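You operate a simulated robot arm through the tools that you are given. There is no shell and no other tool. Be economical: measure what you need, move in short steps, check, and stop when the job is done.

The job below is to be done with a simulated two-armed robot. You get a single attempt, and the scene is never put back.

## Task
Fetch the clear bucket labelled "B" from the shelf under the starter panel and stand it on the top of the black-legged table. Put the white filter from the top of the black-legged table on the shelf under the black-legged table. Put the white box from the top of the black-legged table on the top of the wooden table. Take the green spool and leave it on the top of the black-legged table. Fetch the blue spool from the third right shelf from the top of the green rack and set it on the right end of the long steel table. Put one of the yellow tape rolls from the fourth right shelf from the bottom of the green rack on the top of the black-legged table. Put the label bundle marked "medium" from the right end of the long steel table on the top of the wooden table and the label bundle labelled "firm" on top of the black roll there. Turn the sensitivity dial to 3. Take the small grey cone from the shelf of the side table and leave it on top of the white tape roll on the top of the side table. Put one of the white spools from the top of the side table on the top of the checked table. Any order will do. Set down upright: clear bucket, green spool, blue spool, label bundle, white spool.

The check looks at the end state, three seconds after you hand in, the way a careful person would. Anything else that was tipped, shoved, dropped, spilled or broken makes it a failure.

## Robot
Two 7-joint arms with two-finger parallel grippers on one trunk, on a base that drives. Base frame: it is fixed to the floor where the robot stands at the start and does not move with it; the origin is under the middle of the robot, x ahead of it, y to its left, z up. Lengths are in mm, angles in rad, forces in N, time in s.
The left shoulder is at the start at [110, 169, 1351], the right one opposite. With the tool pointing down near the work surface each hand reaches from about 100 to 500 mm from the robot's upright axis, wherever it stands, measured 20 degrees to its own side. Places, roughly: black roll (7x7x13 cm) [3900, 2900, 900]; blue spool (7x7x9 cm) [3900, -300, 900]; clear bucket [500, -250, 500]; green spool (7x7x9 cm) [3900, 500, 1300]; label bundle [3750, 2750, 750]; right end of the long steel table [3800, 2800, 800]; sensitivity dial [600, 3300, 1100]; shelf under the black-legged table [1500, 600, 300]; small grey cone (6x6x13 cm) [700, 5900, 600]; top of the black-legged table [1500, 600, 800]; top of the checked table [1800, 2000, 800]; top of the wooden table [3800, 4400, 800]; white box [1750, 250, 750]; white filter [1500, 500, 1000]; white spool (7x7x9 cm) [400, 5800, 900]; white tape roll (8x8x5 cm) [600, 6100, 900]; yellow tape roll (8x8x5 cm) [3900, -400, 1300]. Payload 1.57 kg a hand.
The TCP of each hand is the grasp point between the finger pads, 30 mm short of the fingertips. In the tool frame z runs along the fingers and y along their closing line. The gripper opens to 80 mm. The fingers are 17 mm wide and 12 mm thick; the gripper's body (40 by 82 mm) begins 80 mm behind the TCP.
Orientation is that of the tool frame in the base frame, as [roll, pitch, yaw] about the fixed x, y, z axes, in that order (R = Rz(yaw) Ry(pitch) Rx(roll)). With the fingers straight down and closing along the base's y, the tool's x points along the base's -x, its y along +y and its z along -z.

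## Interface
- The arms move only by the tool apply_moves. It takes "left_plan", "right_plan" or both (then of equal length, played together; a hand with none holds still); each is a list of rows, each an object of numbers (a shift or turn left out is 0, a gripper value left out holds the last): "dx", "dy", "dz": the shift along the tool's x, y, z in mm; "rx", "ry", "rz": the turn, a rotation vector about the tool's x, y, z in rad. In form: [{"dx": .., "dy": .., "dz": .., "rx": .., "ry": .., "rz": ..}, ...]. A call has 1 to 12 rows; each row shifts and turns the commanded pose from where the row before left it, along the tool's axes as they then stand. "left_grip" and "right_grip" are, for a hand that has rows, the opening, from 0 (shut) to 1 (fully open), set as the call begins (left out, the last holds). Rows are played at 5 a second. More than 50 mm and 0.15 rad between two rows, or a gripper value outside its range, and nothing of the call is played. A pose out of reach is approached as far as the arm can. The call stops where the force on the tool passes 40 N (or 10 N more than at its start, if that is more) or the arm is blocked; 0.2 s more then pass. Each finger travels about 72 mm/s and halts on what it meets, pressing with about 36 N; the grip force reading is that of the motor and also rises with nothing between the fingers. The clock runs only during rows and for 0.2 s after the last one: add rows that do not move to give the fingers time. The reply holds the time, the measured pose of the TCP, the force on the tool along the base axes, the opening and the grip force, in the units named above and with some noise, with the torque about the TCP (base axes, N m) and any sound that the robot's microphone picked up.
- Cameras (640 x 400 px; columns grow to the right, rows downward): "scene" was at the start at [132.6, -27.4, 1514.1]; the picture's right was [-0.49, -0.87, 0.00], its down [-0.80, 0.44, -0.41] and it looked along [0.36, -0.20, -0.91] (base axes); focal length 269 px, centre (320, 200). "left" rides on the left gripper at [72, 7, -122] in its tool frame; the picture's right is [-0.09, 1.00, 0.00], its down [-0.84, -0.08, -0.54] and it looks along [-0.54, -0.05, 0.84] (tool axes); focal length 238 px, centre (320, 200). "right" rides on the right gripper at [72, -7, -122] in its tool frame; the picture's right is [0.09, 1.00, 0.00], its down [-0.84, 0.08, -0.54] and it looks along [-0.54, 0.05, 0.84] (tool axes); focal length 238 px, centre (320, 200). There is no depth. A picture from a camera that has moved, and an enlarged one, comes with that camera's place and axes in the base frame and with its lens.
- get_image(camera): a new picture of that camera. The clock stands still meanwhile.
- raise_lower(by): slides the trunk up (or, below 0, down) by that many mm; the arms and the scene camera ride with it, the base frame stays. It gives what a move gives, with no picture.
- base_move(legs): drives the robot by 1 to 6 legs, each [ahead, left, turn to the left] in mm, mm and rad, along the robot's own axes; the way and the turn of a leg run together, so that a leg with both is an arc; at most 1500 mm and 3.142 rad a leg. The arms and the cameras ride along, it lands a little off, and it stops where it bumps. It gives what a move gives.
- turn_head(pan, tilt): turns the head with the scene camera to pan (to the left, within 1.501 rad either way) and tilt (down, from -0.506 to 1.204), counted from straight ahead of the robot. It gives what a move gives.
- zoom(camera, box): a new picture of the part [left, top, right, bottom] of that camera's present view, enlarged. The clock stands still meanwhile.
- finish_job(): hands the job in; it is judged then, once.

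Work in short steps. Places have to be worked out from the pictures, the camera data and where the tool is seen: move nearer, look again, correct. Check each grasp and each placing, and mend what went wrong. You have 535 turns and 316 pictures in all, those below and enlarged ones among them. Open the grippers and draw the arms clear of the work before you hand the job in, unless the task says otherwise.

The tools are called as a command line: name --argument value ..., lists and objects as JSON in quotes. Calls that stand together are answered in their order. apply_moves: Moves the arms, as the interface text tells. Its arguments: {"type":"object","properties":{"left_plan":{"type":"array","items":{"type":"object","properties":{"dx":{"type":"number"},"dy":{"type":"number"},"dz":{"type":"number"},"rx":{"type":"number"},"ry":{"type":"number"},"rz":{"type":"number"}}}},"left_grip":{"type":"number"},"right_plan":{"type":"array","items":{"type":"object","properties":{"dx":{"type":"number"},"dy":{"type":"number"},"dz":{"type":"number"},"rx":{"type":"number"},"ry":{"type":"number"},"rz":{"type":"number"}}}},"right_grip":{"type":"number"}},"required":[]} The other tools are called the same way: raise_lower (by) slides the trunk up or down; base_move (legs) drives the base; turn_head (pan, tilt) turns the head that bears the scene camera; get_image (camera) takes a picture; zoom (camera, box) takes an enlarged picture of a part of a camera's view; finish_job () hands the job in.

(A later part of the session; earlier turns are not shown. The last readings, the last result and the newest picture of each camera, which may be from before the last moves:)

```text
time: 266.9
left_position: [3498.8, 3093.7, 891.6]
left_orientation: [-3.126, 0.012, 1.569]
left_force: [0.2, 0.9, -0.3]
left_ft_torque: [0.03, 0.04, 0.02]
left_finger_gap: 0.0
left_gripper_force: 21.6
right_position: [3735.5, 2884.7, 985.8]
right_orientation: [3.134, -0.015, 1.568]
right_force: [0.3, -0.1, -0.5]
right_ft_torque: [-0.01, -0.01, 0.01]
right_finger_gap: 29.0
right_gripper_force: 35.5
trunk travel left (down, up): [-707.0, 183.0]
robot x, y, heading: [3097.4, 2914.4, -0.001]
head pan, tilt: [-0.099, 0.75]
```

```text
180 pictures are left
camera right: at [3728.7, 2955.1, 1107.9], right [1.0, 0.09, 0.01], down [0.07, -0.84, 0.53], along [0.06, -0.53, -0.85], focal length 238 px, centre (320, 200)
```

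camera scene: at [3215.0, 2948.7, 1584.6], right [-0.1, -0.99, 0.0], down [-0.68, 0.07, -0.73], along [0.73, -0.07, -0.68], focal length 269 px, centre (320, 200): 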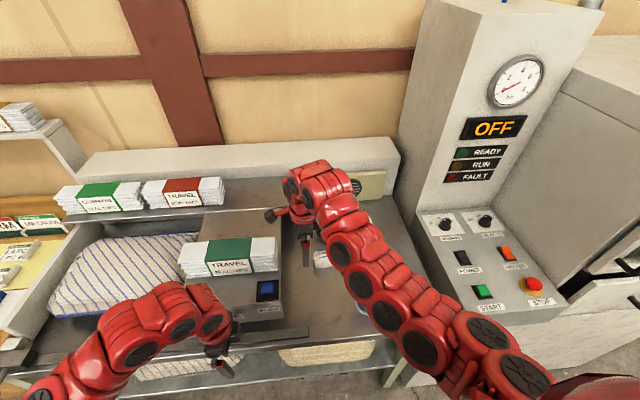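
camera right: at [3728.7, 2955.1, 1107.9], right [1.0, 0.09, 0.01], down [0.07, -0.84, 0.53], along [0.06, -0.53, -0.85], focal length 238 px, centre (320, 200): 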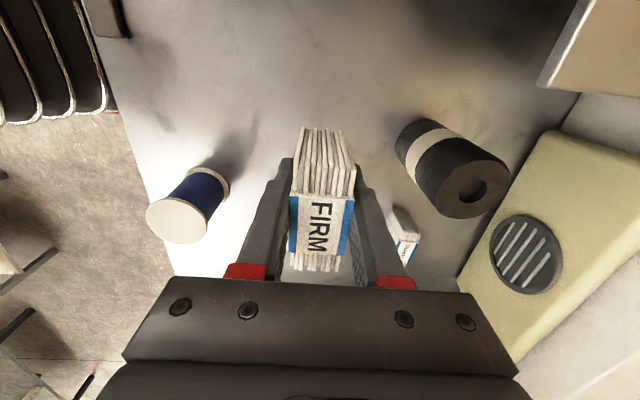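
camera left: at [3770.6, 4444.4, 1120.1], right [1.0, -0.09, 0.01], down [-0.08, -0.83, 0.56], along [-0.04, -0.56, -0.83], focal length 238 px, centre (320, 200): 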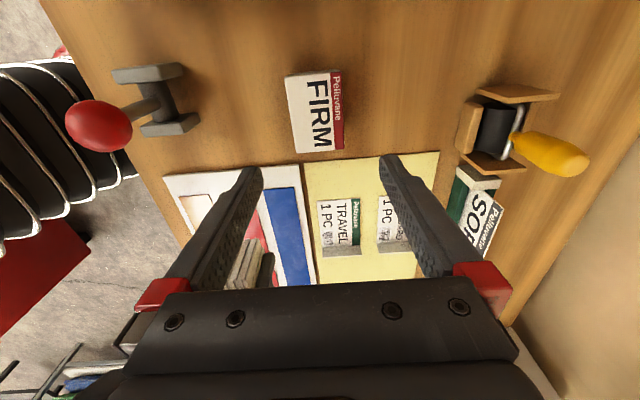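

FIRM held; roll top centre ≈[3869,2867,930]. To get reach I need the left hand clear: back off 300, then move the left hand out and up.

base_move --legs '[[-300, 0, 0]]'

apply_moves --left_plan '[{"dx": 40}, {"dx": 40}, {"dx": 40}, {"dz": -40}, {"dz": -40}, {"dz": -40}, {"dz": -40}, {}]'

get_image --camera "scene"

```text
time: 268.9
left_position: [3200.0, 3094.1, 890.8]
left_orientation: [-3.128, 0.014, 1.569]
left_force: [0.5, -0.5, -0.5]
left_ft_torque: [0.02, 0.04, 0.0]
left_finger_gap: 0.0
left_gripper_force: 21.7
right_position: [3436.7, 2886.1, 987.1]
right_orientation: [3.133, -0.018, 1.569]
right_force: [0.0, -0.2, -0.3]
right_ft_torque: [-0.02, -0.03, 0.01]
right_finger_gap: 28.8
right_gripper_force: 36.1
trunk travel left (down, up): [-707.0, 183.0]
robot x, y, heading: [2801.0, 2916.8, -0.0]
head pan, tilt: [-0.099, 0.75]
```

```text
time: 270.7
left_position: [3179.5, 3209.1, 938.4]
left_orientation: [3.131, 0.035, 1.595]
left_force: [-1.3, 0.2, 0.3]
left_ft_torque: [-0.01, 0.0, -0.02]
left_finger_gap: 0.0
left_gripper_force: 21.2
left hand out of reach, approached as far as the arm can: row 4, 5, 6, 7
right_position: [3436.3, 2887.0, 986.6]
right_orientation: [3.133, -0.014, 1.568]
right_force: [0.6, 0.0, 0.3]
right_ft_torque: [-0.03, 0.0, -0.02]
right_finger_gap: 29.1
right_gripper_force: 35.4
trunk travel left (down, up): [-707.0, 183.0]
robot x, y, heading: [2798.1, 2909.7, 0.005]
head pan, tilt: [-0.099, 0.75]
```

```text
179 pictures are left
camera scene: at [2961.7, 2907.9, 1584.6], right [-0.1, -1.0, 0.0], down [-0.68, 0.07, -0.73], along [0.73, -0.07, -0.68], focal length 269 px, centre (320, 200)
```

scene: 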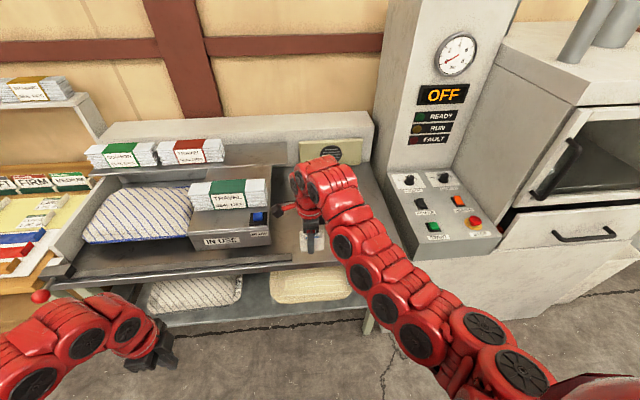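

I'll instead turn the base 0.4 rad left so the right shoulder leads. First rotate the right hand back 0.57 (orientation on a round roll is free) and swing it to the right.

apply_moves --right_plan '[{"rz": -0.1425}, {"rz": -0.1425}, {"rz": -0.1425}, {"rz": -0.1425}, {"dx": -32.6, "dy": -25.9}, {"dx": -32.6, "dy": -25.9}, {"dx": -32.6, "dy": -25.9}, {"dx": -32.6, "dy": -25.9}, {"dx": -32.6, "dy": -25.9}, {"dx": -32.6, "dy": -25.9}, {"dx": -32.6, "dy": -25.9}, {}]'

```text
time: 273.3
left_position: [3179.2, 3210.4, 938.7]
left_orientation: [3.13, 0.037, 1.593]
left_force: [0.2, 0.2, 0.1]
left_ft_torque: [-0.01, 0.01, -0.01]
left_finger_gap: 0.0
left_gripper_force: 21.7
right_position: [3434.9, 2646.3, 972.2]
right_orientation: [3.126, -0.007, 2.14]
right_force: [-0.4, 0.2, -0.5]
right_ft_torque: [-0.03, 0.01, -0.02]
right_finger_gap: 29.1
right_gripper_force: 36.5
right hand out of reach, approached as far as the arm can: row 5, 6, 7, 8, 9, 10
trunk travel left (down, up): [-707.0, 183.0]
robot x, y, heading: [2800.7, 2912.5, -0.005]
head pan, tilt: [-0.099, 0.75]
```

Raise 30 mm, turn left 0.4, and drive in part way.

raise_lower --by 30

base_move --legs '[[0, 0, 0.405], [210, -160, 0]]'

turn_head --pan -0.35 --tilt 0.75

get_image --camera "right"

get_image --camera "scene"

```text
time: 274.1
left_position: [3180.4, 3208.6, 967.6]
left_orientation: [3.132, 0.034, 1.596]
left_force: [-1.2, 0.6, 0.0]
left_ft_torque: [0.02, 0.06, 0.02]
left_finger_gap: 0.4
left_gripper_force: 21.3
right_position: [3435.2, 2645.6, 1000.8]
right_orientation: [3.127, -0.009, 2.139]
right_force: [0.2, -0.1, -0.4]
right_ft_torque: [0.0, 0.0, -0.03]
right_finger_gap: 29.2
right_gripper_force: 36.0
trunk travel left (down, up): [-737.0, 153.0]
robot x, y, heading: [2795.9, 2914.3, 0.001]
head pan, tilt: [-0.099, 0.75]
```

```text
time: 277.2
left_position: [3280.6, 3276.4, 970.3]
left_orientation: [3.131, 0.036, 2.008]
left_force: [-0.2, 0.2, 0.4]
left_ft_torque: [-0.02, 0.01, 0.0]
left_finger_gap: 0.0
left_gripper_force: 21.0
right_position: [3742.1, 2863.9, 1002.0]
right_orientation: [3.125, -0.007, 2.556]
right_force: [-0.3, 0.2, -0.7]
right_ft_torque: [0.03, 0.04, -0.01]
right_finger_gap: 29.2
right_gripper_force: 36.1
trunk travel left (down, up): [-737.0, 153.0]
robot x, y, heading: [3051.2, 2856.7, 0.412]
head pan, tilt: [-0.099, 0.75]
```

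```text
time: 277.9
left_position: [3280.7, 3276.7, 967.8]
left_orientation: [3.131, 0.036, 2.011]
left_force: [0.5, -0.3, -0.6]
left_ft_torque: [-0.04, 0.01, -0.01]
left_finger_gap: 0.1
left_gripper_force: 21.6
right_position: [3741.5, 2863.2, 1002.0]
right_orientation: [3.127, -0.006, 2.556]
right_force: [-0.3, -0.3, -1.3]
right_ft_torque: [-0.01, -0.01, 0.01]
right_finger_gap: 29.2
right_gripper_force: 35.9
trunk travel left (down, up): [-737.0, 153.0]
robot x, y, heading: [3053.1, 2853.3, 0.419]
head pan, tilt: [-0.351, 0.75]
```

```text
178 pictures are left
camera right: at [3678.2, 2896.2, 1122.3], right [0.47, 0.88, 0.02], down [0.74, -0.41, 0.54], along [0.48, -0.24, -0.84], focal length 238 px, centre (320, 200)
```

right: 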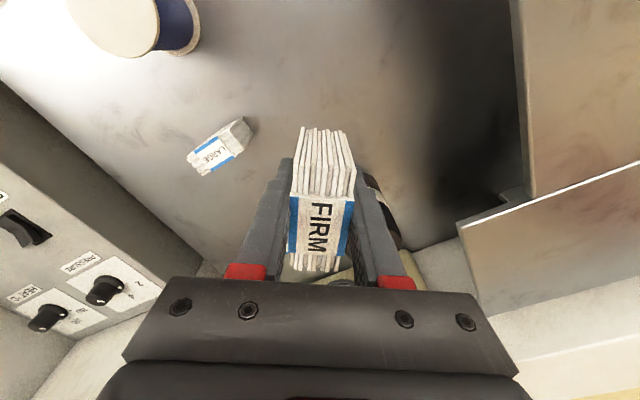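

```text
177 pictures are left
camera scene: at [3207.4, 2892.0, 1614.6], right [0.07, -1.0, 0.0], down [-0.68, -0.04, -0.73], along [0.73, 0.05, -0.68], focal length 269 px, centre (320, 200)
```

scene: 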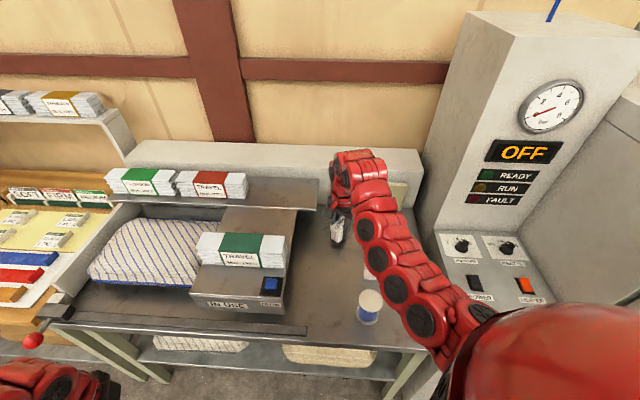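

Advance base 50 mm (world +x), then look before the last arm extension.

base_move --legs '[[50, -22, 0]]'

apply_moves --right_plan '[{"dx": -29, "dy": 20}, {}]'

get_image --camera "right"

zoom --camera "scene" --box '[280, 130, 440, 260]'

```text
time: 278.9
left_position: [3332.3, 3276.4, 969.3]
left_orientation: [3.131, 0.034, 2.01]
left_force: [0.2, 0.4, -0.7]
left_ft_torque: [-0.01, 0.01, -0.02]
left_finger_gap: 0.3
left_gripper_force: 21.2
right_position: [3793.9, 2865.2, 1001.9]
right_orientation: [3.124, -0.007, 2.555]
right_force: [0.5, 0.1, 0.5]
right_ft_torque: [0.0, 0.01, -0.02]
right_finger_gap: 29.3
right_gripper_force: 35.7
trunk travel left (down, up): [-737.0, 153.0]
robot x, y, heading: [3103.9, 2852.1, 0.417]
head pan, tilt: [-0.351, 0.75]
```

```text
time: 279.5
left_position: [3332.9, 3276.3, 968.3]
left_orientation: [3.13, 0.035, 2.012]
left_force: [1.2, 0.5, 0.0]
left_ft_torque: [0.01, 0.03, 0.0]
left_finger_gap: 0.0
left_gripper_force: 21.6
right_position: [3828.0, 2867.3, 1001.2]
right_orientation: [3.126, -0.009, 2.557]
right_force: [0.0, -1.0, -1.2]
right_ft_torque: [0.04, 0.0, 0.02]
right_finger_gap: 29.1
right_gripper_force: 35.8
trunk travel left (down, up): [-737.0, 153.0]
robot x, y, heading: [3107.0, 2854.2, 0.417]
head pan, tilt: [-0.351, 0.75]
```

```text
176 pictures are left
camera right: at [3765.8, 2897.5, 1121.8], right [0.47, 0.88, 0.02], down [0.74, -0.41, 0.54], along [0.48, -0.24, -0.84], focal length 238 px, centre (320, 200)
```

right: 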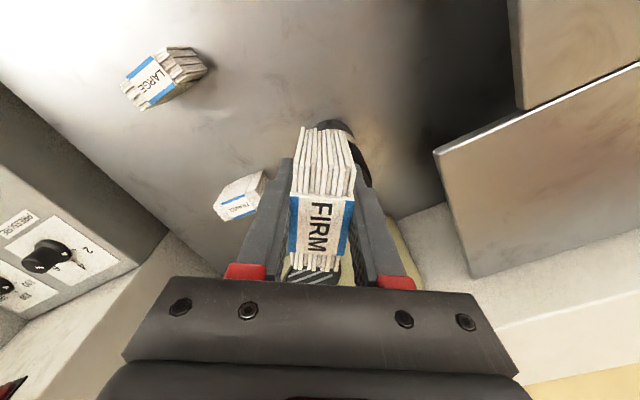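

```text
3.08 times, centred on (360, 195) of scene
camera zoom: at [3261.2, 2891.3, 1614.6], right [0.07, -1.0, 0.0], down [-0.68, -0.05, -0.73], along [0.73, 0.05, -0.68], focal length 828 px, centre (197, 215)
```

zoom: 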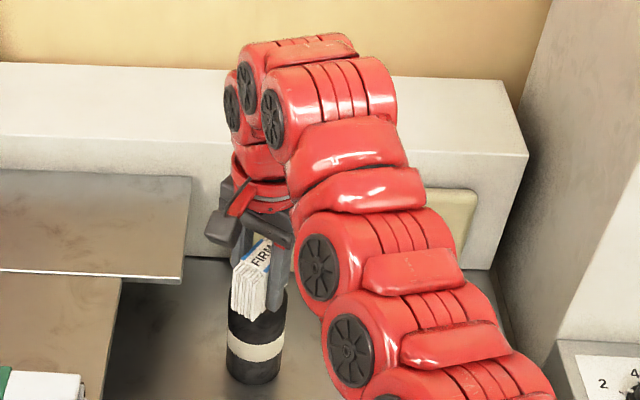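

The scene view shows the roll right below. Final extension to ≈[3873,2863], still ~40 mm above the roll.

apply_moves --right_plan '[{"dx": -20, "dy": 11}, {"dx": -20, "dy": 11}, {}]'

get_image --camera "right"

zoom --camera "scene" --box '[300, 150, 400, 250]'

```text
time: 280.3
left_position: [3333.3, 3276.0, 968.1]
left_orientation: [3.13, 0.034, 2.01]
left_force: [-0.1, 0.9, 0.4]
left_ft_torque: [0.04, 0.01, 0.0]
left_finger_gap: 0.0
left_gripper_force: 21.3
right_position: [3874.5, 2861.3, 1003.6]
right_orientation: [3.125, -0.01, 2.557]
right_force: [-0.6, -1.0, 0.0]
right_ft_torque: [0.02, 0.0, -0.03]
right_finger_gap: 29.2
right_gripper_force: 35.8
trunk travel left (down, up): [-737.0, 153.0]
robot x, y, heading: [3102.6, 2855.2, 0.419]
head pan, tilt: [-0.351, 0.75]
```

```text
174 pictures are left
camera right: at [3812.3, 2894.5, 1122.9], right [0.47, 0.88, 0.02], down [0.74, -0.41, 0.54], along [0.48, -0.24, -0.84], focal length 238 px, centre (320, 200)
```

right: 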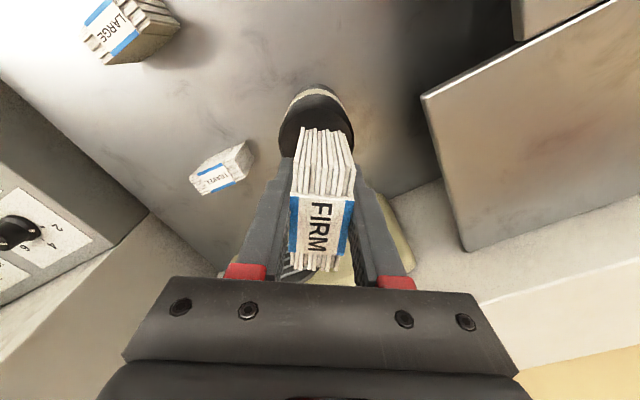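

```text
4.00 times, centred on (350, 200) of scene
camera zoom: at [3260.4, 2891.8, 1614.7], right [0.07, -1.0, 0.0], down [-0.68, -0.05, -0.73], along [0.73, 0.05, -0.68], focal length 1076 px, centre (200, 200)
```

zoom: 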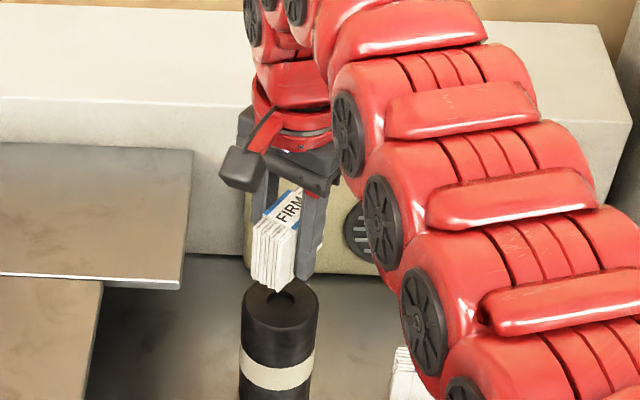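

Roll top measures [3873,2864,930]; the bundle is centred over it. Lower gently.

apply_moves --right_plan '[{"dz": 15}, {"dz": 12}, {"dz": 5}, {"dz": 3}, {"dz": 3}, {}]'

zoom --camera "scene" --box '[300, 170, 400, 270]'

```text
time: 281.7
left_position: [3333.2, 3276.9, 968.5]
left_orientation: [3.132, 0.034, 2.011]
left_force: [-0.4, 1.1, 0.1]
left_ft_torque: [0.01, -0.01, 0.04]
left_finger_gap: 0.0
left_gripper_force: 21.1
right_position: [3875.7, 2861.8, 964.2]
right_orientation: [3.125, -0.008, 2.557]
right_force: [0.1, 0.9, -0.5]
right_ft_torque: [0.03, 0.03, -0.01]
right_finger_gap: 29.3
right_gripper_force: 36.2
trunk travel left (down, up): [-737.0, 153.0]
robot x, y, heading: [3099.8, 2855.9, 0.418]
head pan, tilt: [-0.351, 0.75]
```

```text
4.00 times, centred on (350, 220) of scene
camera zoom: at [3260.9, 2892.2, 1614.6], right [0.07, -1.0, 0.0], down [-0.68, -0.05, -0.73], along [0.73, 0.05, -0.68], focal length 1076 px, centre (200, 120)
```

zoom: 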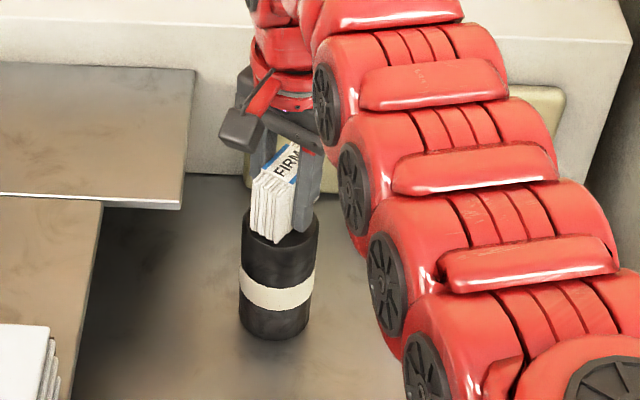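

Very close now. Continue in 2 mm steps until contact.

apply_moves --right_plan '[{"dz": 2}, {"dz": 2}, {"dz": 2}, {"dz": 2}, {}]'

```text
time: 282.9
left_position: [3330.9, 3276.8, 969.5]
left_orientation: [3.127, 0.038, 2.012]
left_force: [0.2, 0.4, -0.5]
left_ft_torque: [0.01, 0.0, 0.01]
left_finger_gap: 0.0
left_gripper_force: 20.7
right_position: [3874.1, 2862.6, 960.3]
right_orientation: [3.121, 0.0, 2.557]
right_force: [6.4, -2.3, 34.8]
right_ft_torque: [-0.48, 0.04, 0.16]
right_finger_gap: 29.2
right_gripper_force: 36.1
trunk travel left (down, up): [-737.0, 153.0]
robot x, y, heading: [3104.2, 2852.0, 0.415]
head pan, tilt: [-0.351, 0.75]
```

Contact. Ease 3 mm up, then open.

apply_moves --right_plan '[{"dz": -2.5}, {}]'

apply_moves --right_plan '[{}, {}, {}]' --right_grip 0.65

zoom --camera "scene" --box '[300, 170, 400, 270]'

```text
time: 283.5
left_position: [3331.0, 3278.1, 968.5]
left_orientation: [3.131, 0.036, 2.012]
left_force: [-0.3, 0.9, -1.1]
left_ft_torque: [-0.01, 0.0, -0.02]
left_finger_gap: 0.1
left_gripper_force: 21.0
right_position: [3873.5, 2862.6, 959.6]
right_orientation: [3.124, -0.005, 2.557]
right_force: [7.7, -2.1, 27.2]
right_ft_torque: [-0.59, -0.37, 0.07]
right_finger_gap: 29.2
right_gripper_force: 36.1
trunk travel left (down, up): [-737.0, 153.0]
robot x, y, heading: [3105.9, 2853.3, 0.418]
head pan, tilt: [-0.351, 0.75]
```

```text
time: 284.3
left_position: [3330.8, 3276.5, 967.9]
left_orientation: [3.129, 0.037, 2.012]
left_force: [0.0, -0.1, 1.1]
left_ft_torque: [-0.02, -0.03, 0.01]
left_finger_gap: 0.2
left_gripper_force: 21.3
right_position: [3872.2, 2865.0, 960.8]
right_orientation: [3.124, -0.006, 2.558]
right_force: [4.2, 3.8, 24.0]
right_ft_torque: [-0.09, -0.16, 0.06]
right_finger_gap: 43.0
right_gripper_force: 0.0
trunk travel left (down, up): [-737.0, 153.0]
robot x, y, heading: [3104.5, 2852.4, 0.421]
head pan, tilt: [-0.351, 0.75]
```

```text
4.00 times, centred on (350, 220) of scene
camera zoom: at [3257.5, 2893.1, 1614.9], right [0.07, -1.0, 0.0], down [-0.68, -0.05, -0.73], along [0.73, 0.05, -0.68], focal length 1076 px, centre (200, 120)
```

zoom: 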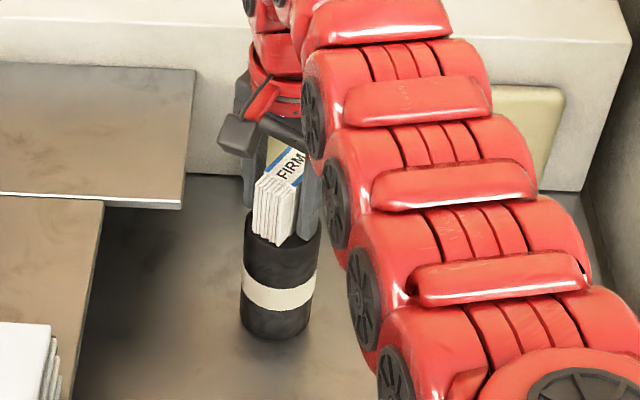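

Fingertips rest on the roll top; bundle stands. Rise straight up slowly.

apply_moves --right_plan '[{"dz": -4}, {"dz": -6}, {"dz": -20}, {"dz": -40}, {"dz": -40}, {}]'

zoom --camera "scene" --box '[300, 170, 400, 270]'

get_image --camera "right"

```text
time: 285.7
left_position: [3333.3, 3275.7, 968.3]
left_orientation: [3.131, 0.034, 2.012]
left_force: [0.6, 0.2, -0.2]
left_ft_torque: [0.0, 0.02, 0.01]
left_finger_gap: 0.0
left_gripper_force: 21.3
right_position: [3873.6, 2861.0, 1069.6]
right_orientation: [3.127, -0.01, 2.556]
right_force: [0.3, -0.4, -0.2]
right_ft_torque: [-0.03, 0.02, 0.03]
right_finger_gap: 52.1
right_gripper_force: 0.1
trunk travel left (down, up): [-737.0, 153.0]
robot x, y, heading: [3104.6, 2850.8, 0.418]
head pan, tilt: [-0.351, 0.75]
```

```text
4.00 times, centred on (350, 220) of scene
camera zoom: at [3261.7, 2892.0, 1614.5], right [0.07, -1.0, 0.0], down [-0.68, -0.05, -0.73], along [0.73, 0.05, -0.68], focal length 1076 px, centre (200, 120)
```

zoom: 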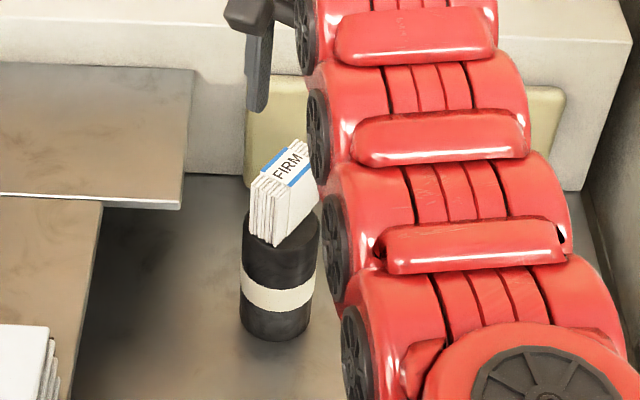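

```text
169 pictures are left
camera right: at [3810.8, 2892.5, 1190.3], right [0.47, 0.88, 0.02], down [0.74, -0.41, 0.54], along [0.48, -0.24, -0.84], focal length 238 px, centre (320, 200)
```

right: 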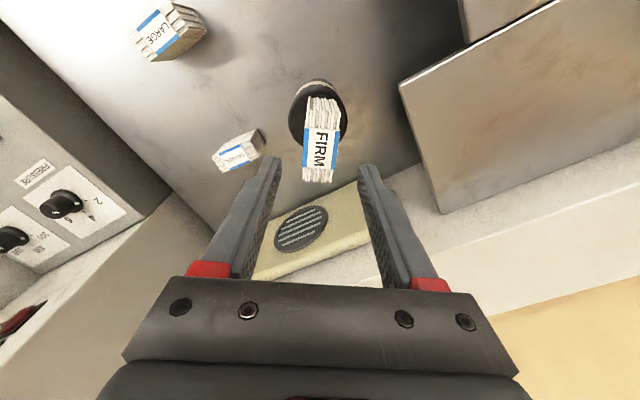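

FIRM stands on the black roll. Back out, straighten the base, and restore both hands to the natural yaw.

base_move --legs '[[-330, 146, 0], [0, 0, -0.418]]'

apply_moves --left_plan '[{"dx": -10, "rz": -0.141}, {"rz": -0.141}, {"rz": -0.141}, {"rz": -0.141}, {"rz": -0.141}, {"rz": -0.141}, {"rz": -0.141}, {"rz": -0.141}, {"rz": -0.141}, {"rz": -0.141}, {"rz": -0.141}, {}]' --right_plan '[{"rz": -0.143}, {"rz": -0.143}, {"rz": -0.143}, {"rz": -0.143}, {"rz": -0.143}, {"rz": -0.143}, {"rz": -0.143}, {}, {}, {}, {}, {}]' --left_grip 1 --right_grip 1

get_image --camera "scene"

```text
time: 289.2
left_position: [3125.8, 3149.1, 968.6]
left_orientation: [3.133, 0.034, 1.595]
left_force: [-0.7, -0.4, 0.5]
left_ft_torque: [0.04, 0.0, 0.0]
left_finger_gap: 0.2
left_gripper_force: 21.4
right_position: [3451.1, 2550.0, 1070.6]
right_orientation: [3.125, -0.006, 2.14]
right_force: [-0.4, 0.6, -0.5]
right_ft_torque: [-0.01, -0.02, 0.0]
right_finger_gap: 52.3
right_gripper_force: 0.0
trunk travel left (down, up): [-737.0, 153.0]
robot x, y, heading: [2744.7, 2854.1, -0.004]
head pan, tilt: [-0.351, 0.75]
```

```text
time: 291.8
left_position: [3128.6, 3142.5, 975.9]
left_orientation: [-3.099, 0.018, -3.127]
left_force: [-0.2, 0.7, -0.4]
left_ft_torque: [0.01, 0.02, -0.01]
left_finger_gap: 79.6
left_gripper_force: 0.0
left hand out of reach, approached as far as the arm can: row 1
right_position: [3451.4, 2550.1, 1071.6]
right_orientation: [3.126, 0.009, 3.139]
right_force: [-0.4, 0.6, 0.3]
right_ft_torque: [0.01, 0.01, 0.02]
right_finger_gap: 79.9
right_gripper_force: 0.0
trunk travel left (down, up): [-737.0, 153.0]
robot x, y, heading: [2740.9, 2852.6, 0.0]
head pan, tilt: [-0.351, 0.75]
```

```text
168 pictures are left
camera scene: at [2903.2, 2826.6, 1614.6], right [-0.34, -0.94, 0.0], down [-0.64, 0.23, -0.73], along [0.69, -0.25, -0.68], focal length 269 px, centre (320, 200)
```

scene: 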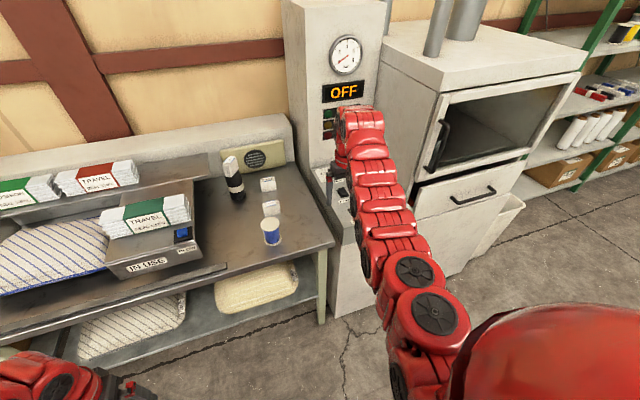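

Back 200, then drive right to in front of the rack's left section.

base_move --legs '[[-180, 0, 0], [0, -1400, 0], [0, -960, 0]]'

turn_head --pan 0.0 --tilt 0.35

get_image --camera "scene"

```text
time: 304.6
left_position: [2948.9, 750.2, 976.3]
left_orientation: [-3.102, 0.017, -3.139]
left_force: [0.0, 0.3, -0.1]
left_ft_torque: [-0.01, 0.01, -0.04]
left_finger_gap: 80.2
left_gripper_force: 0.2
right_position: [3262.4, 153.4, 1070.6]
right_orientation: [3.125, 0.011, 3.13]
right_force: [0.3, 0.0, 0.0]
right_ft_torque: [-0.02, 0.01, -0.01]
right_finger_gap: 80.2
right_gripper_force: 0.0
trunk travel left (down, up): [-737.0, 153.0]
robot x, y, heading: [2562.0, 462.9, -0.008]
head pan, tilt: [-0.351, 0.75]
```

```text
time: 305.5
left_position: [2947.9, 749.8, 975.1]
left_orientation: [-3.098, 0.017, -3.139]
left_force: [-0.1, 0.1, 0.2]
left_ft_torque: [-0.01, 0.0, 0.03]
left_finger_gap: 79.9
left_gripper_force: 0.0
right_position: [3263.5, 152.5, 1070.8]
right_orientation: [3.125, 0.008, 3.128]
right_force: [-0.1, -0.6, -0.4]
right_ft_torque: [0.02, -0.01, -0.01]
right_finger_gap: 80.0
right_gripper_force: 0.1
trunk travel left (down, up): [-737.0, 153.0]
robot x, y, heading: [2563.9, 463.1, -0.014]
head pan, tilt: [0.0, 0.351]
```

```text
167 pictures are left
camera scene: at [2734.3, 464.2, 1650.2], right [-0.01, -1.0, 0.0], down [-0.34, 0.0, -0.94], along [0.94, -0.01, -0.34], focal length 269 px, centre (320, 200)
```

scene: 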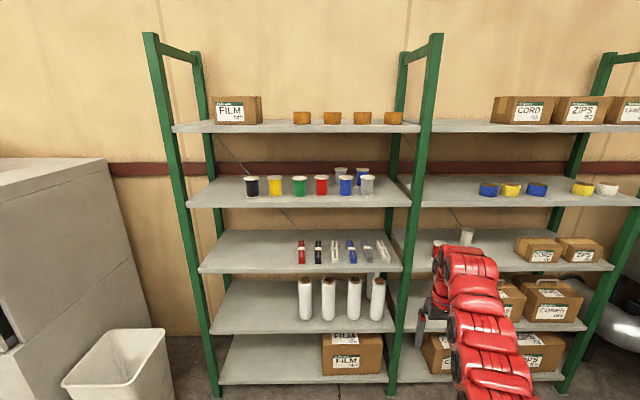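

Green spool ≈[3892,547]. Re-pose: left hand forward and tilted, right hand retracted.

apply_moves --left_plan '[{"dx": -29, "dy": -32, "rx": -0.04}, {"dx": -29, "dy": -32}, {"dx": -29, "dy": -32}, {"dx": -29, "dy": -32}, {"dx": -29, "dy": -32}, {"dx": -29, "dy": -32}, {"ry": -0.143}, {"ry": -0.143}, {"ry": -0.143}, {"ry": -0.143}, {"ry": -0.143}, {"ry": -0.143}]' --right_plan '[{"dx": 42}, {"dx": 42}, {"dx": 42}, {"dx": 42}, {"dx": 42}, {"dx": 40}, {}, {}, {}, {}, {}, {}]'

raise_lower --by 150

```text
time: 308.1
left_position: [3019.7, 517.0, 935.0]
left_orientation: [-3.14, 0.254, -3.14]
left_force: [0.2, -0.3, 1.4]
left_ft_torque: [-0.01, -0.02, 0.01]
left_finger_gap: 79.9
left_gripper_force: 0.1
left hand out of reach, approached as far as the arm can: row 1, 2, 3, 4, 5, 6, 9, 10, 11, 12
right_position: [3188.6, 154.4, 1070.4]
right_orientation: [3.126, 0.009, 3.128]
right_force: [0.4, -0.2, 0.4]
right_ft_torque: [0.04, -0.01, 0.0]
right_finger_gap: 79.8
right_gripper_force: 0.1
right hand out of reach, approached as far as the arm can: row 2, 3, 4, 5, 6
trunk travel left (down, up): [-737.0, 153.0]
robot x, y, heading: [2563.2, 466.1, -0.014]
head pan, tilt: [0.0, 0.351]
```

```text
time: 309.9
left_position: [3020.2, 517.7, 1083.9]
left_orientation: [-3.141, 0.252, -3.141]
left_force: [0.8, 0.3, 0.4]
left_ft_torque: [0.01, 0.0, -0.03]
left_finger_gap: 79.8
left_gripper_force: 0.1
right_position: [3188.0, 153.6, 1219.4]
right_orientation: [3.127, 0.01, 3.13]
right_force: [-0.2, -0.3, -1.1]
right_ft_torque: [-0.02, 0.01, 0.02]
right_finger_gap: 80.2
right_gripper_force: 0.0
trunk travel left (down, up): [-887.0, 3.0]
robot x, y, heading: [2561.8, 459.6, -0.012]
head pan, tilt: [0.0, 0.351]
```

Move the left hand further forward before tilting; lower and then retract the right hand.

apply_moves --left_plan '[{"dx": -38.7, "dz": 10}, {"dx": -38.7, "dz": 10}, {"dx": -38.7, "dz": 10}, {"ry": -0.125}, {"ry": -0.125}, {"ry": -0.125}, {"ry": -0.125}, {"ry": -0.125}, {"ry": -0.125}, {}, {}]' --right_plan '[{"dz": 49}, {"dz": 49}, {"dz": 49}, {"dz": 49}, {"dz": 49}, {"dx": 40}, {"dx": 40}, {"dx": 40}, {"dx": 40}, {"dx": 40}, {}]'

get_image --camera "scene"

```text
time: 312.2
left_position: [3140.4, 519.5, 1083.5]
left_orientation: [-3.139, 1.003, -3.137]
left_force: [0.3, 0.2, 0.6]
left_ft_torque: [-0.01, 0.0, -0.02]
left_finger_gap: 80.0
left_gripper_force: 0.0
right_position: [3097.6, 157.7, 972.7]
right_orientation: [3.128, 0.008, 3.128]
right_force: [0.0, 0.5, 0.7]
right_ft_torque: [0.01, -0.01, -0.01]
right_finger_gap: 80.3
right_gripper_force: 0.0
right hand out of reach, approached as far as the arm can: row 8, 9, 10
trunk travel left (down, up): [-887.0, 3.0]
robot x, y, heading: [2556.9, 469.2, -0.005]
head pan, tilt: [0.0, 0.351]
```

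```text
166 pictures are left
camera scene: at [2735.0, 466.5, 1800.2], right [-0.01, -1.0, 0.0], down [-0.34, 0.0, -0.94], along [0.94, -0.01, -0.34], focal length 269 px, centre (320, 200)
```

scene: 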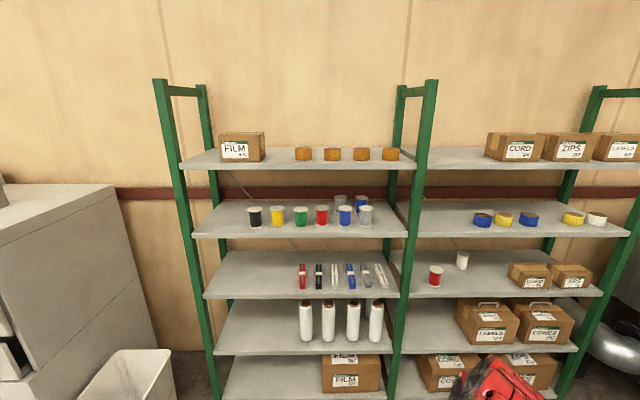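

Left hand tilted fine. Raise it 207 mm to spool height, shift left 28, and drive 480 ahead.

apply_moves --left_plan '[{"dx": -35, "dz": -22.3}, {"dx": -35, "dz": -22.3}, {"dx": -35, "dz": -22.3}, {"dx": -35, "dz": -22.3}, {"dx": -35, "dz": -22.3}, {"dy": 28}, {}]'

base_move --legs '[[480, 0, 0.005]]'

get_image --camera "left"

get_image --camera "scene"

```text
time: 313.9
left_position: [3142.7, 526.9, 1160.1]
left_orientation: [-3.125, 1.012, -3.129]
left_force: [-0.2, 0.6, -0.8]
left_ft_torque: [0.0, -0.01, 0.02]
left_finger_gap: 80.0
left_gripper_force: 0.0
left hand out of reach, approached as far as the arm can: row 2, 3, 4, 5, 6
right_position: [3098.7, 155.8, 971.2]
right_orientation: [3.125, 0.008, 3.129]
right_force: [0.4, 0.2, -0.5]
right_ft_torque: [0.02, 0.02, 0.02]
right_finger_gap: 80.0
right_gripper_force: 0.1
trunk travel left (down, up): [-887.0, 3.0]
robot x, y, heading: [2556.4, 462.3, -0.009]
head pan, tilt: [0.0, 0.351]
```

```text
time: 316.7
left_position: [3629.3, 533.3, 1159.8]
left_orientation: [-3.124, 1.013, -3.115]
left_force: [0.2, -0.8, -0.2]
left_ft_torque: [-0.05, -0.01, 0.0]
left_finger_gap: 79.9
left_gripper_force: 0.1
right_position: [3588.9, 160.5, 972.7]
right_orientation: [3.126, 0.009, -3.141]
right_force: [0.6, -0.4, 1.5]
right_ft_torque: [0.02, -0.01, 0.0]
right_finger_gap: 79.9
right_gripper_force: 0.1
trunk travel left (down, up): [-887.0, 3.0]
robot x, y, heading: [3045.9, 459.4, 0.0]
head pan, tilt: [0.0, 0.351]
```

```text
165 pictures are left
camera left: at [3488.0, 538.6, 1163.7], right [0.03, 1.0, 0.07], down [-0.02, -0.07, 1.0], along [1.0, -0.04, 0.01], focal length 238 px, centre (320, 200)
```

left: 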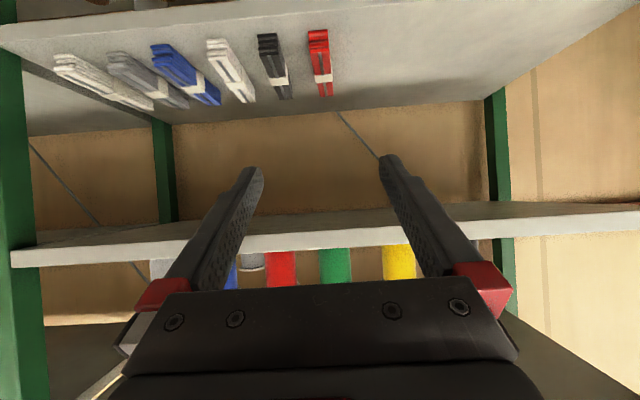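

```text
164 pictures are left
camera scene: at [3221.3, 464.4, 1800.4], right [0.0, -1.0, 0.0], down [-0.34, 0.0, -0.94], along [0.94, 0.0, -0.34], focal length 269 px, centre (320, 200)
```

scene: 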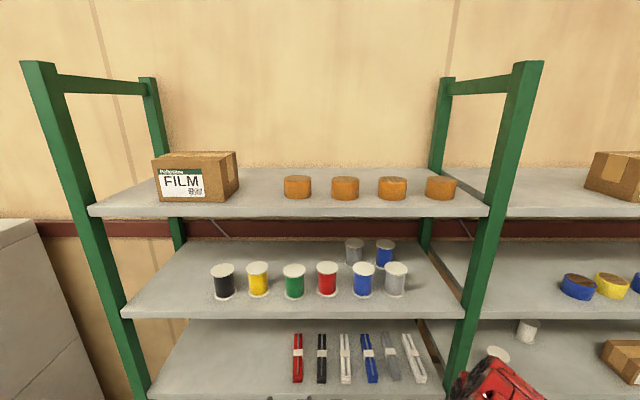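

The arm is too folded for that height. Back 130, extend forward 180, then raise to z≈1290.

base_move --legs '[[-130, 0, 0]]'

apply_moves --left_plan '[{"dx": -21.2, "dz": 33.9}, {"dx": -21.2, "dz": 33.9}, {"dx": -21.2, "dz": 33.9}, {"dx": -21.2, "dz": 33.9}, {"dx": -21.2, "dz": 33.9}, {"dx": -28, "dz": -17.5}, {"dx": -28, "dz": -17.5}, {"dx": -28, "dz": -17.5}, {"dx": -25, "dz": -15.6}, {}]'

get_image --camera "left"

```text
time: 318.0
left_position: [3502.7, 534.5, 1159.2]
left_orientation: [-3.127, 1.014, -3.113]
left_force: [0.4, 0.0, -0.2]
left_ft_torque: [0.03, 0.01, 0.0]
left_finger_gap: 79.7
left_gripper_force: 0.0
right_position: [3463.6, 162.0, 971.1]
right_orientation: [3.125, 0.006, -3.137]
right_force: [0.1, -0.5, 0.5]
right_ft_torque: [-0.01, 0.01, 0.02]
right_finger_gap: 79.8
right_gripper_force: 0.1
trunk travel left (down, up): [-887.0, 3.0]
robot x, y, heading: [2919.4, 461.6, 0.011]
head pan, tilt: [0.0, 0.351]
```

```text
time: 320.2
left_position: [3699.3, 540.8, 1289.3]
left_orientation: [-3.126, 1.013, -3.112]
left_force: [-0.2, -0.4, -0.1]
left_ft_torque: [-0.02, 0.01, 0.0]
left_finger_gap: 80.1
left_gripper_force: 0.0
right_position: [3462.5, 161.1, 972.3]
right_orientation: [3.127, 0.008, -3.138]
right_force: [0.1, 0.7, -0.3]
right_ft_torque: [-0.01, -0.02, -0.02]
right_finger_gap: 80.5
right_gripper_force: 0.0
trunk travel left (down, up): [-887.0, 3.0]
robot x, y, heading: [2923.3, 462.5, 0.007]
head pan, tilt: [0.0, 0.351]
```

```text
163 pictures are left
camera left: at [3558.7, 545.5, 1292.9], right [0.03, 1.0, 0.07], down [-0.02, -0.07, 1.0], along [1.0, -0.03, 0.01], focal length 238 px, centre (320, 200)
```

left: 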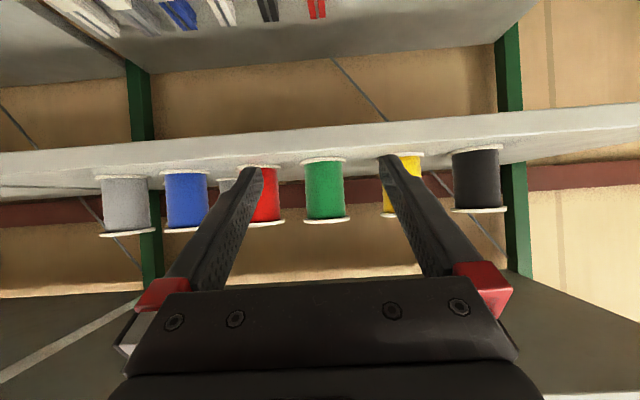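

Green spool axis ≈[3921,542,1281]. Drive 140 ahead and re-check.

base_move --legs '[[140, 0, -0.007]]'

get_image --camera "left"

get_image --camera "scene"

```text
time: 321.5
left_position: [3831.1, 537.2, 1290.1]
left_orientation: [-3.126, 1.015, -3.117]
left_force: [-0.6, 0.3, 0.2]
left_ft_torque: [0.01, -0.03, 0.05]
left_finger_gap: 79.8
left_gripper_force: 0.1
right_position: [3594.0, 159.7, 972.5]
right_orientation: [3.127, 0.012, 3.138]
right_force: [-0.2, -1.4, -0.4]
right_ft_torque: [0.0, 0.02, 0.02]
right_finger_gap: 80.1
right_gripper_force: 0.1
trunk travel left (down, up): [-887.0, 3.0]
robot x, y, heading: [3054.2, 462.6, -0.004]
head pan, tilt: [0.0, 0.351]
```

```text
162 pictures are left
camera left: at [3691.3, 542.0, 1294.0], right [0.04, 1.0, 0.07], down [-0.02, -0.07, 1.0], along [1.0, -0.04, 0.02], focal length 238 px, centre (320, 200)
```

left: 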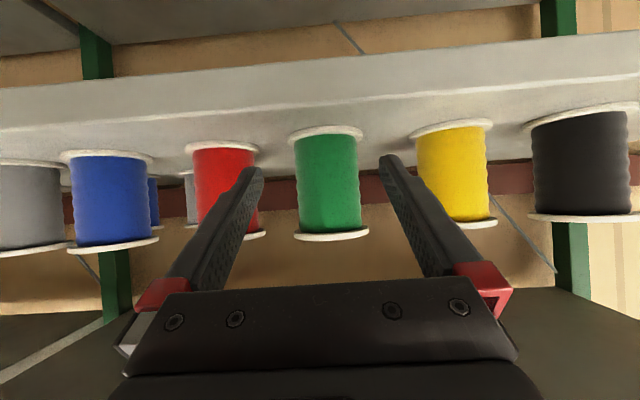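

```text
161 pictures are left
camera scene: at [3225.4, 463.7, 1800.6], right [0.0, -1.0, 0.0], down [-0.34, 0.0, -0.94], along [0.94, 0.0, -0.34], focal length 269 px, centre (320, 200)
```

scene: 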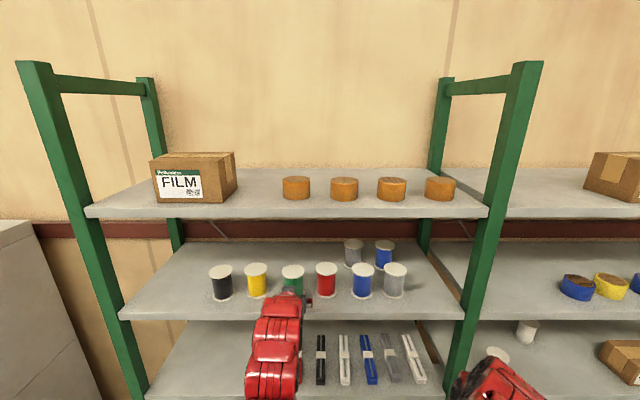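

Shift +5, down 5, and advance 86 mm.

apply_moves --left_plan '[{"dy": 5, "dx": 4.2, "dz": 2.7}, {"dx": -15.2, "dz": 24.4}, {"dx": -15.2, "dz": 24.4}, {"dx": -15.2, "dz": 24.4}, {}]'

get_image --camera "left"

```text
time: 322.7
left_position: [3919.4, 543.0, 1283.0]
left_orientation: [-3.127, 1.013, -3.118]
left_force: [-0.6, -0.2, -0.2]
left_ft_torque: [0.04, -0.01, 0.05]
left_finger_gap: 80.0
left_gripper_force: 0.0
right_position: [3594.9, 158.4, 970.6]
right_orientation: [3.126, 0.009, 3.138]
right_force: [-0.6, 0.8, 0.3]
right_ft_torque: [0.0, 0.01, 0.04]
right_finger_gap: 79.9
right_gripper_force: 0.0
trunk travel left (down, up): [-887.0, 3.0]
robot x, y, heading: [3052.9, 462.1, 0.0]
head pan, tilt: [0.0, 0.351]
```

```text
160 pictures are left
camera left: at [3779.2, 548.8, 1287.3], right [0.04, 1.0, 0.07], down [-0.02, -0.07, 1.0], along [1.0, -0.04, 0.01], focal length 238 px, centre (320, 200)
```

left: 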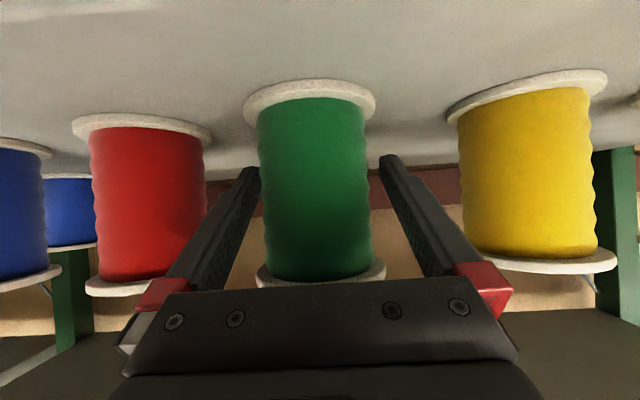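

Spool between the fingers. Close and lift 40 mm.

apply_moves --left_plan '[{}, {}, {}, {}]' --left_grip 0

apply_moves --left_plan '[{"dx": -17, "dz": -10.6}, {"dx": -17, "dz": -10.6}, {}]'

get_image --camera "left"

```text
time: 323.7
left_position: [3920.2, 542.8, 1282.5]
left_orientation: [-3.128, 1.015, -3.117]
left_force: [0.0, 0.0, 0.7]
left_ft_torque: [0.0, -0.02, -0.05]
left_finger_gap: 54.6
left_gripper_force: 36.1
right_position: [3593.6, 158.9, 972.0]
right_orientation: [3.125, 0.009, 3.14]
right_force: [-0.5, 0.3, 0.1]
right_ft_torque: [-0.02, 0.02, -0.02]
right_finger_gap: 80.2
right_gripper_force: 0.1
trunk travel left (down, up): [-887.0, 3.0]
robot x, y, heading: [3051.4, 461.2, 0.0]
head pan, tilt: [0.0, 0.351]
```

```text
time: 324.5
left_position: [3921.2, 544.3, 1324.2]
left_orientation: [-3.125, 1.012, -3.115]
left_force: [0.6, 1.1, -1.9]
left_ft_torque: [-0.06, -0.01, -0.02]
left_finger_gap: 54.6
left_gripper_force: 35.9
right_position: [3594.9, 158.8, 973.4]
right_orientation: [3.124, 0.007, 3.139]
right_force: [-0.6, -0.4, -0.2]
right_ft_torque: [0.0, -0.02, 0.02]
right_finger_gap: 80.0
right_gripper_force: 0.1
trunk travel left (down, up): [-887.0, 3.0]
robot x, y, heading: [3056.0, 460.2, 0.001]
head pan, tilt: [0.0, 0.351]
```

```text
159 pictures are left
camera left: at [3780.1, 548.9, 1327.9], right [0.04, 1.0, 0.07], down [-0.02, -0.07, 1.0], along [1.0, -0.04, 0.01], focal length 238 px, centre (320, 200)
```

left: 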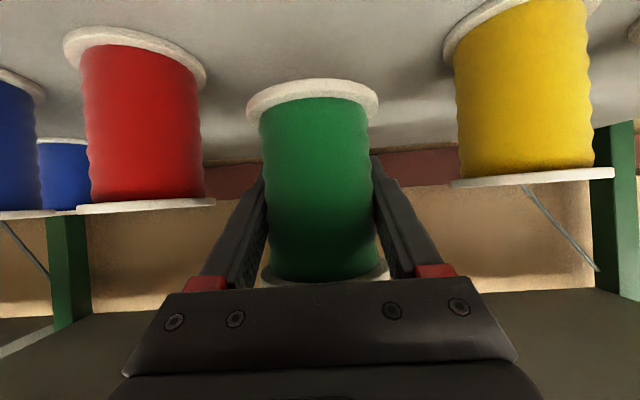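

Green spool held. Back out 400, drive right 790, and retract the left arm.

base_move --legs '[[-400, 0, 0], [0, -790, 0]]'

apply_moves --left_plan '[{"dx": 21.2, "dz": -33.9}, {"dx": 21.2, "dz": -33.9}, {"dx": 21.2, "dz": -33.9}, {}]'

turn_head --pan -0.1 --tilt 0.35

get_image --camera "scene"

```text
time: 330.9
left_position: [3508.2, -260.0, 1324.1]
left_orientation: [-3.124, 1.013, -3.132]
left_force: [0.1, 0.4, -2.0]
left_ft_torque: [-0.03, 0.0, 0.02]
left_finger_gap: 54.5
left_gripper_force: 35.9
right_position: [3176.5, -638.9, 972.8]
right_orientation: [3.126, 0.01, 3.125]
right_force: [0.4, -0.3, 0.6]
right_ft_torque: [-0.01, 0.0, 0.01]
right_finger_gap: 80.0
right_gripper_force: 0.1
trunk travel left (down, up): [-887.0, 3.0]
robot x, y, heading: [2636.7, -331.5, -0.016]
head pan, tilt: [0.0, 0.351]
```

```text
time: 331.9
left_position: [3389.3, -258.6, 1323.8]
left_orientation: [-3.126, 1.009, -3.132]
left_force: [0.3, 0.6, -1.5]
left_ft_torque: [0.01, -0.03, -0.01]
left_finger_gap: 54.5
left_gripper_force: 35.6
right_position: [3176.9, -640.3, 973.1]
right_orientation: [3.126, 0.009, 3.123]
right_force: [-0.9, 1.1, 0.0]
right_ft_torque: [0.01, 0.02, 0.02]
right_finger_gap: 80.0
right_gripper_force: 0.0
trunk travel left (down, up): [-887.0, 3.0]
robot x, y, heading: [2641.3, -330.6, -0.013]
head pan, tilt: [0.0, 0.351]
```

```text
time: 332.6
left_position: [3389.7, -259.5, 1323.6]
left_orientation: [-3.126, 1.014, -3.131]
left_force: [-0.4, -0.1, -0.7]
left_ft_torque: [-0.01, -0.01, 0.03]
left_finger_gap: 54.5
left_gripper_force: 35.8
right_position: [3176.8, -640.7, 971.8]
right_orientation: [3.126, 0.009, 3.125]
right_force: [-0.6, 0.3, 1.6]
right_ft_torque: [-0.04, 0.01, -0.03]
right_finger_gap: 79.8
right_gripper_force: 0.1
trunk travel left (down, up): [-887.0, 3.0]
robot x, y, heading: [2642.4, -328.9, -0.011]
head pan, tilt: [-0.099, 0.351]
```

```text
158 pictures are left
camera scene: at [2813.8, -339.1, 1800.2], right [-0.11, -0.99, 0.0], down [-0.34, 0.04, -0.94], along [0.93, -0.11, -0.34], focal length 269 px, centre (320, 200)
```

scene: 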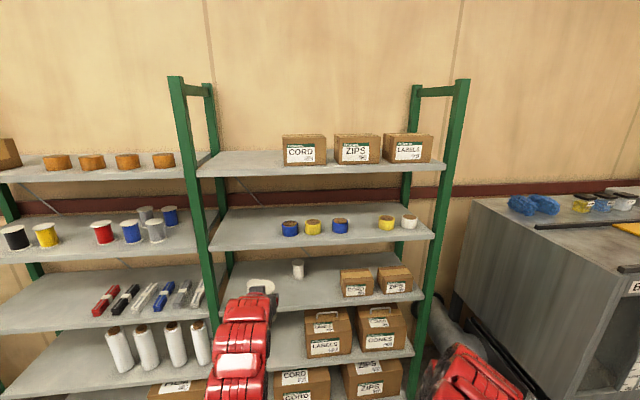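

Use the right-hand yellow tape (free space on its left side). Drive right 320 and zoom in.

base_move --legs '[[200, -330, 0.012]]'

turn_head --pan -0.1 --tilt 0.45

zoom --camera "scene" --box '[240, 130, 440, 260]'

```text
time: 335.0
left_position: [3591.1, -571.5, 1323.8]
left_orientation: [-3.123, 1.012, -3.117]
left_force: [0.2, 0.1, -0.8]
left_ft_torque: [0.02, -0.02, -0.01]
left_finger_gap: 54.3
left_gripper_force: 36.1
right_position: [3385.1, -956.8, 973.9]
right_orientation: [3.126, 0.009, 3.139]
right_force: [-0.1, 0.7, 0.2]
right_ft_torque: [-0.01, -0.06, -0.02]
right_finger_gap: 79.9
right_gripper_force: 0.0
trunk travel left (down, up): [-887.0, 3.0]
robot x, y, heading: [2842.3, -655.9, 0.0]
head pan, tilt: [-0.099, 0.351]
```

```text
time: 335.6
left_position: [3591.9, -572.8, 1322.8]
left_orientation: [-3.127, 1.013, -3.119]
left_force: [-0.3, 0.1, -1.8]
left_ft_torque: [-0.01, -0.01, -0.01]
left_finger_gap: 54.4
left_gripper_force: 36.4
right_position: [3383.9, -956.5, 971.2]
right_orientation: [3.124, 0.008, 3.138]
right_force: [0.0, 0.8, -1.1]
right_ft_torque: [0.0, 0.0, 0.02]
right_finger_gap: 80.0
right_gripper_force: 0.1
trunk travel left (down, up): [-887.0, 3.0]
robot x, y, heading: [2845.7, -654.5, 0.0]
head pan, tilt: [-0.099, 0.45]
```

```text
3.08 times, centred on (340, 195) of scene
camera zoom: at [3016.2, -662.0, 1791.0], right [-0.1, -1.0, 0.0], down [-0.43, 0.04, -0.9], along [0.9, -0.09, -0.44], focal length 828 px, centre (258, 215)
```

zoom: 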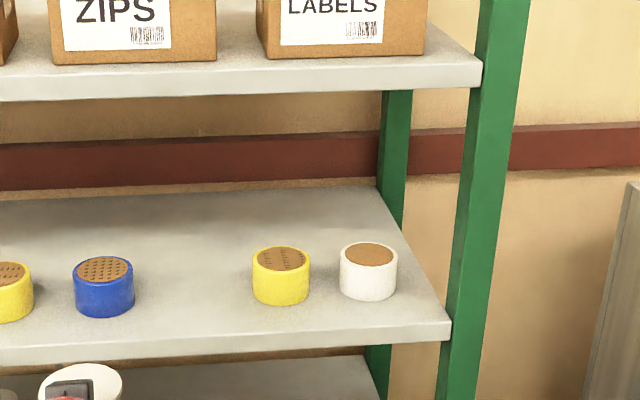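

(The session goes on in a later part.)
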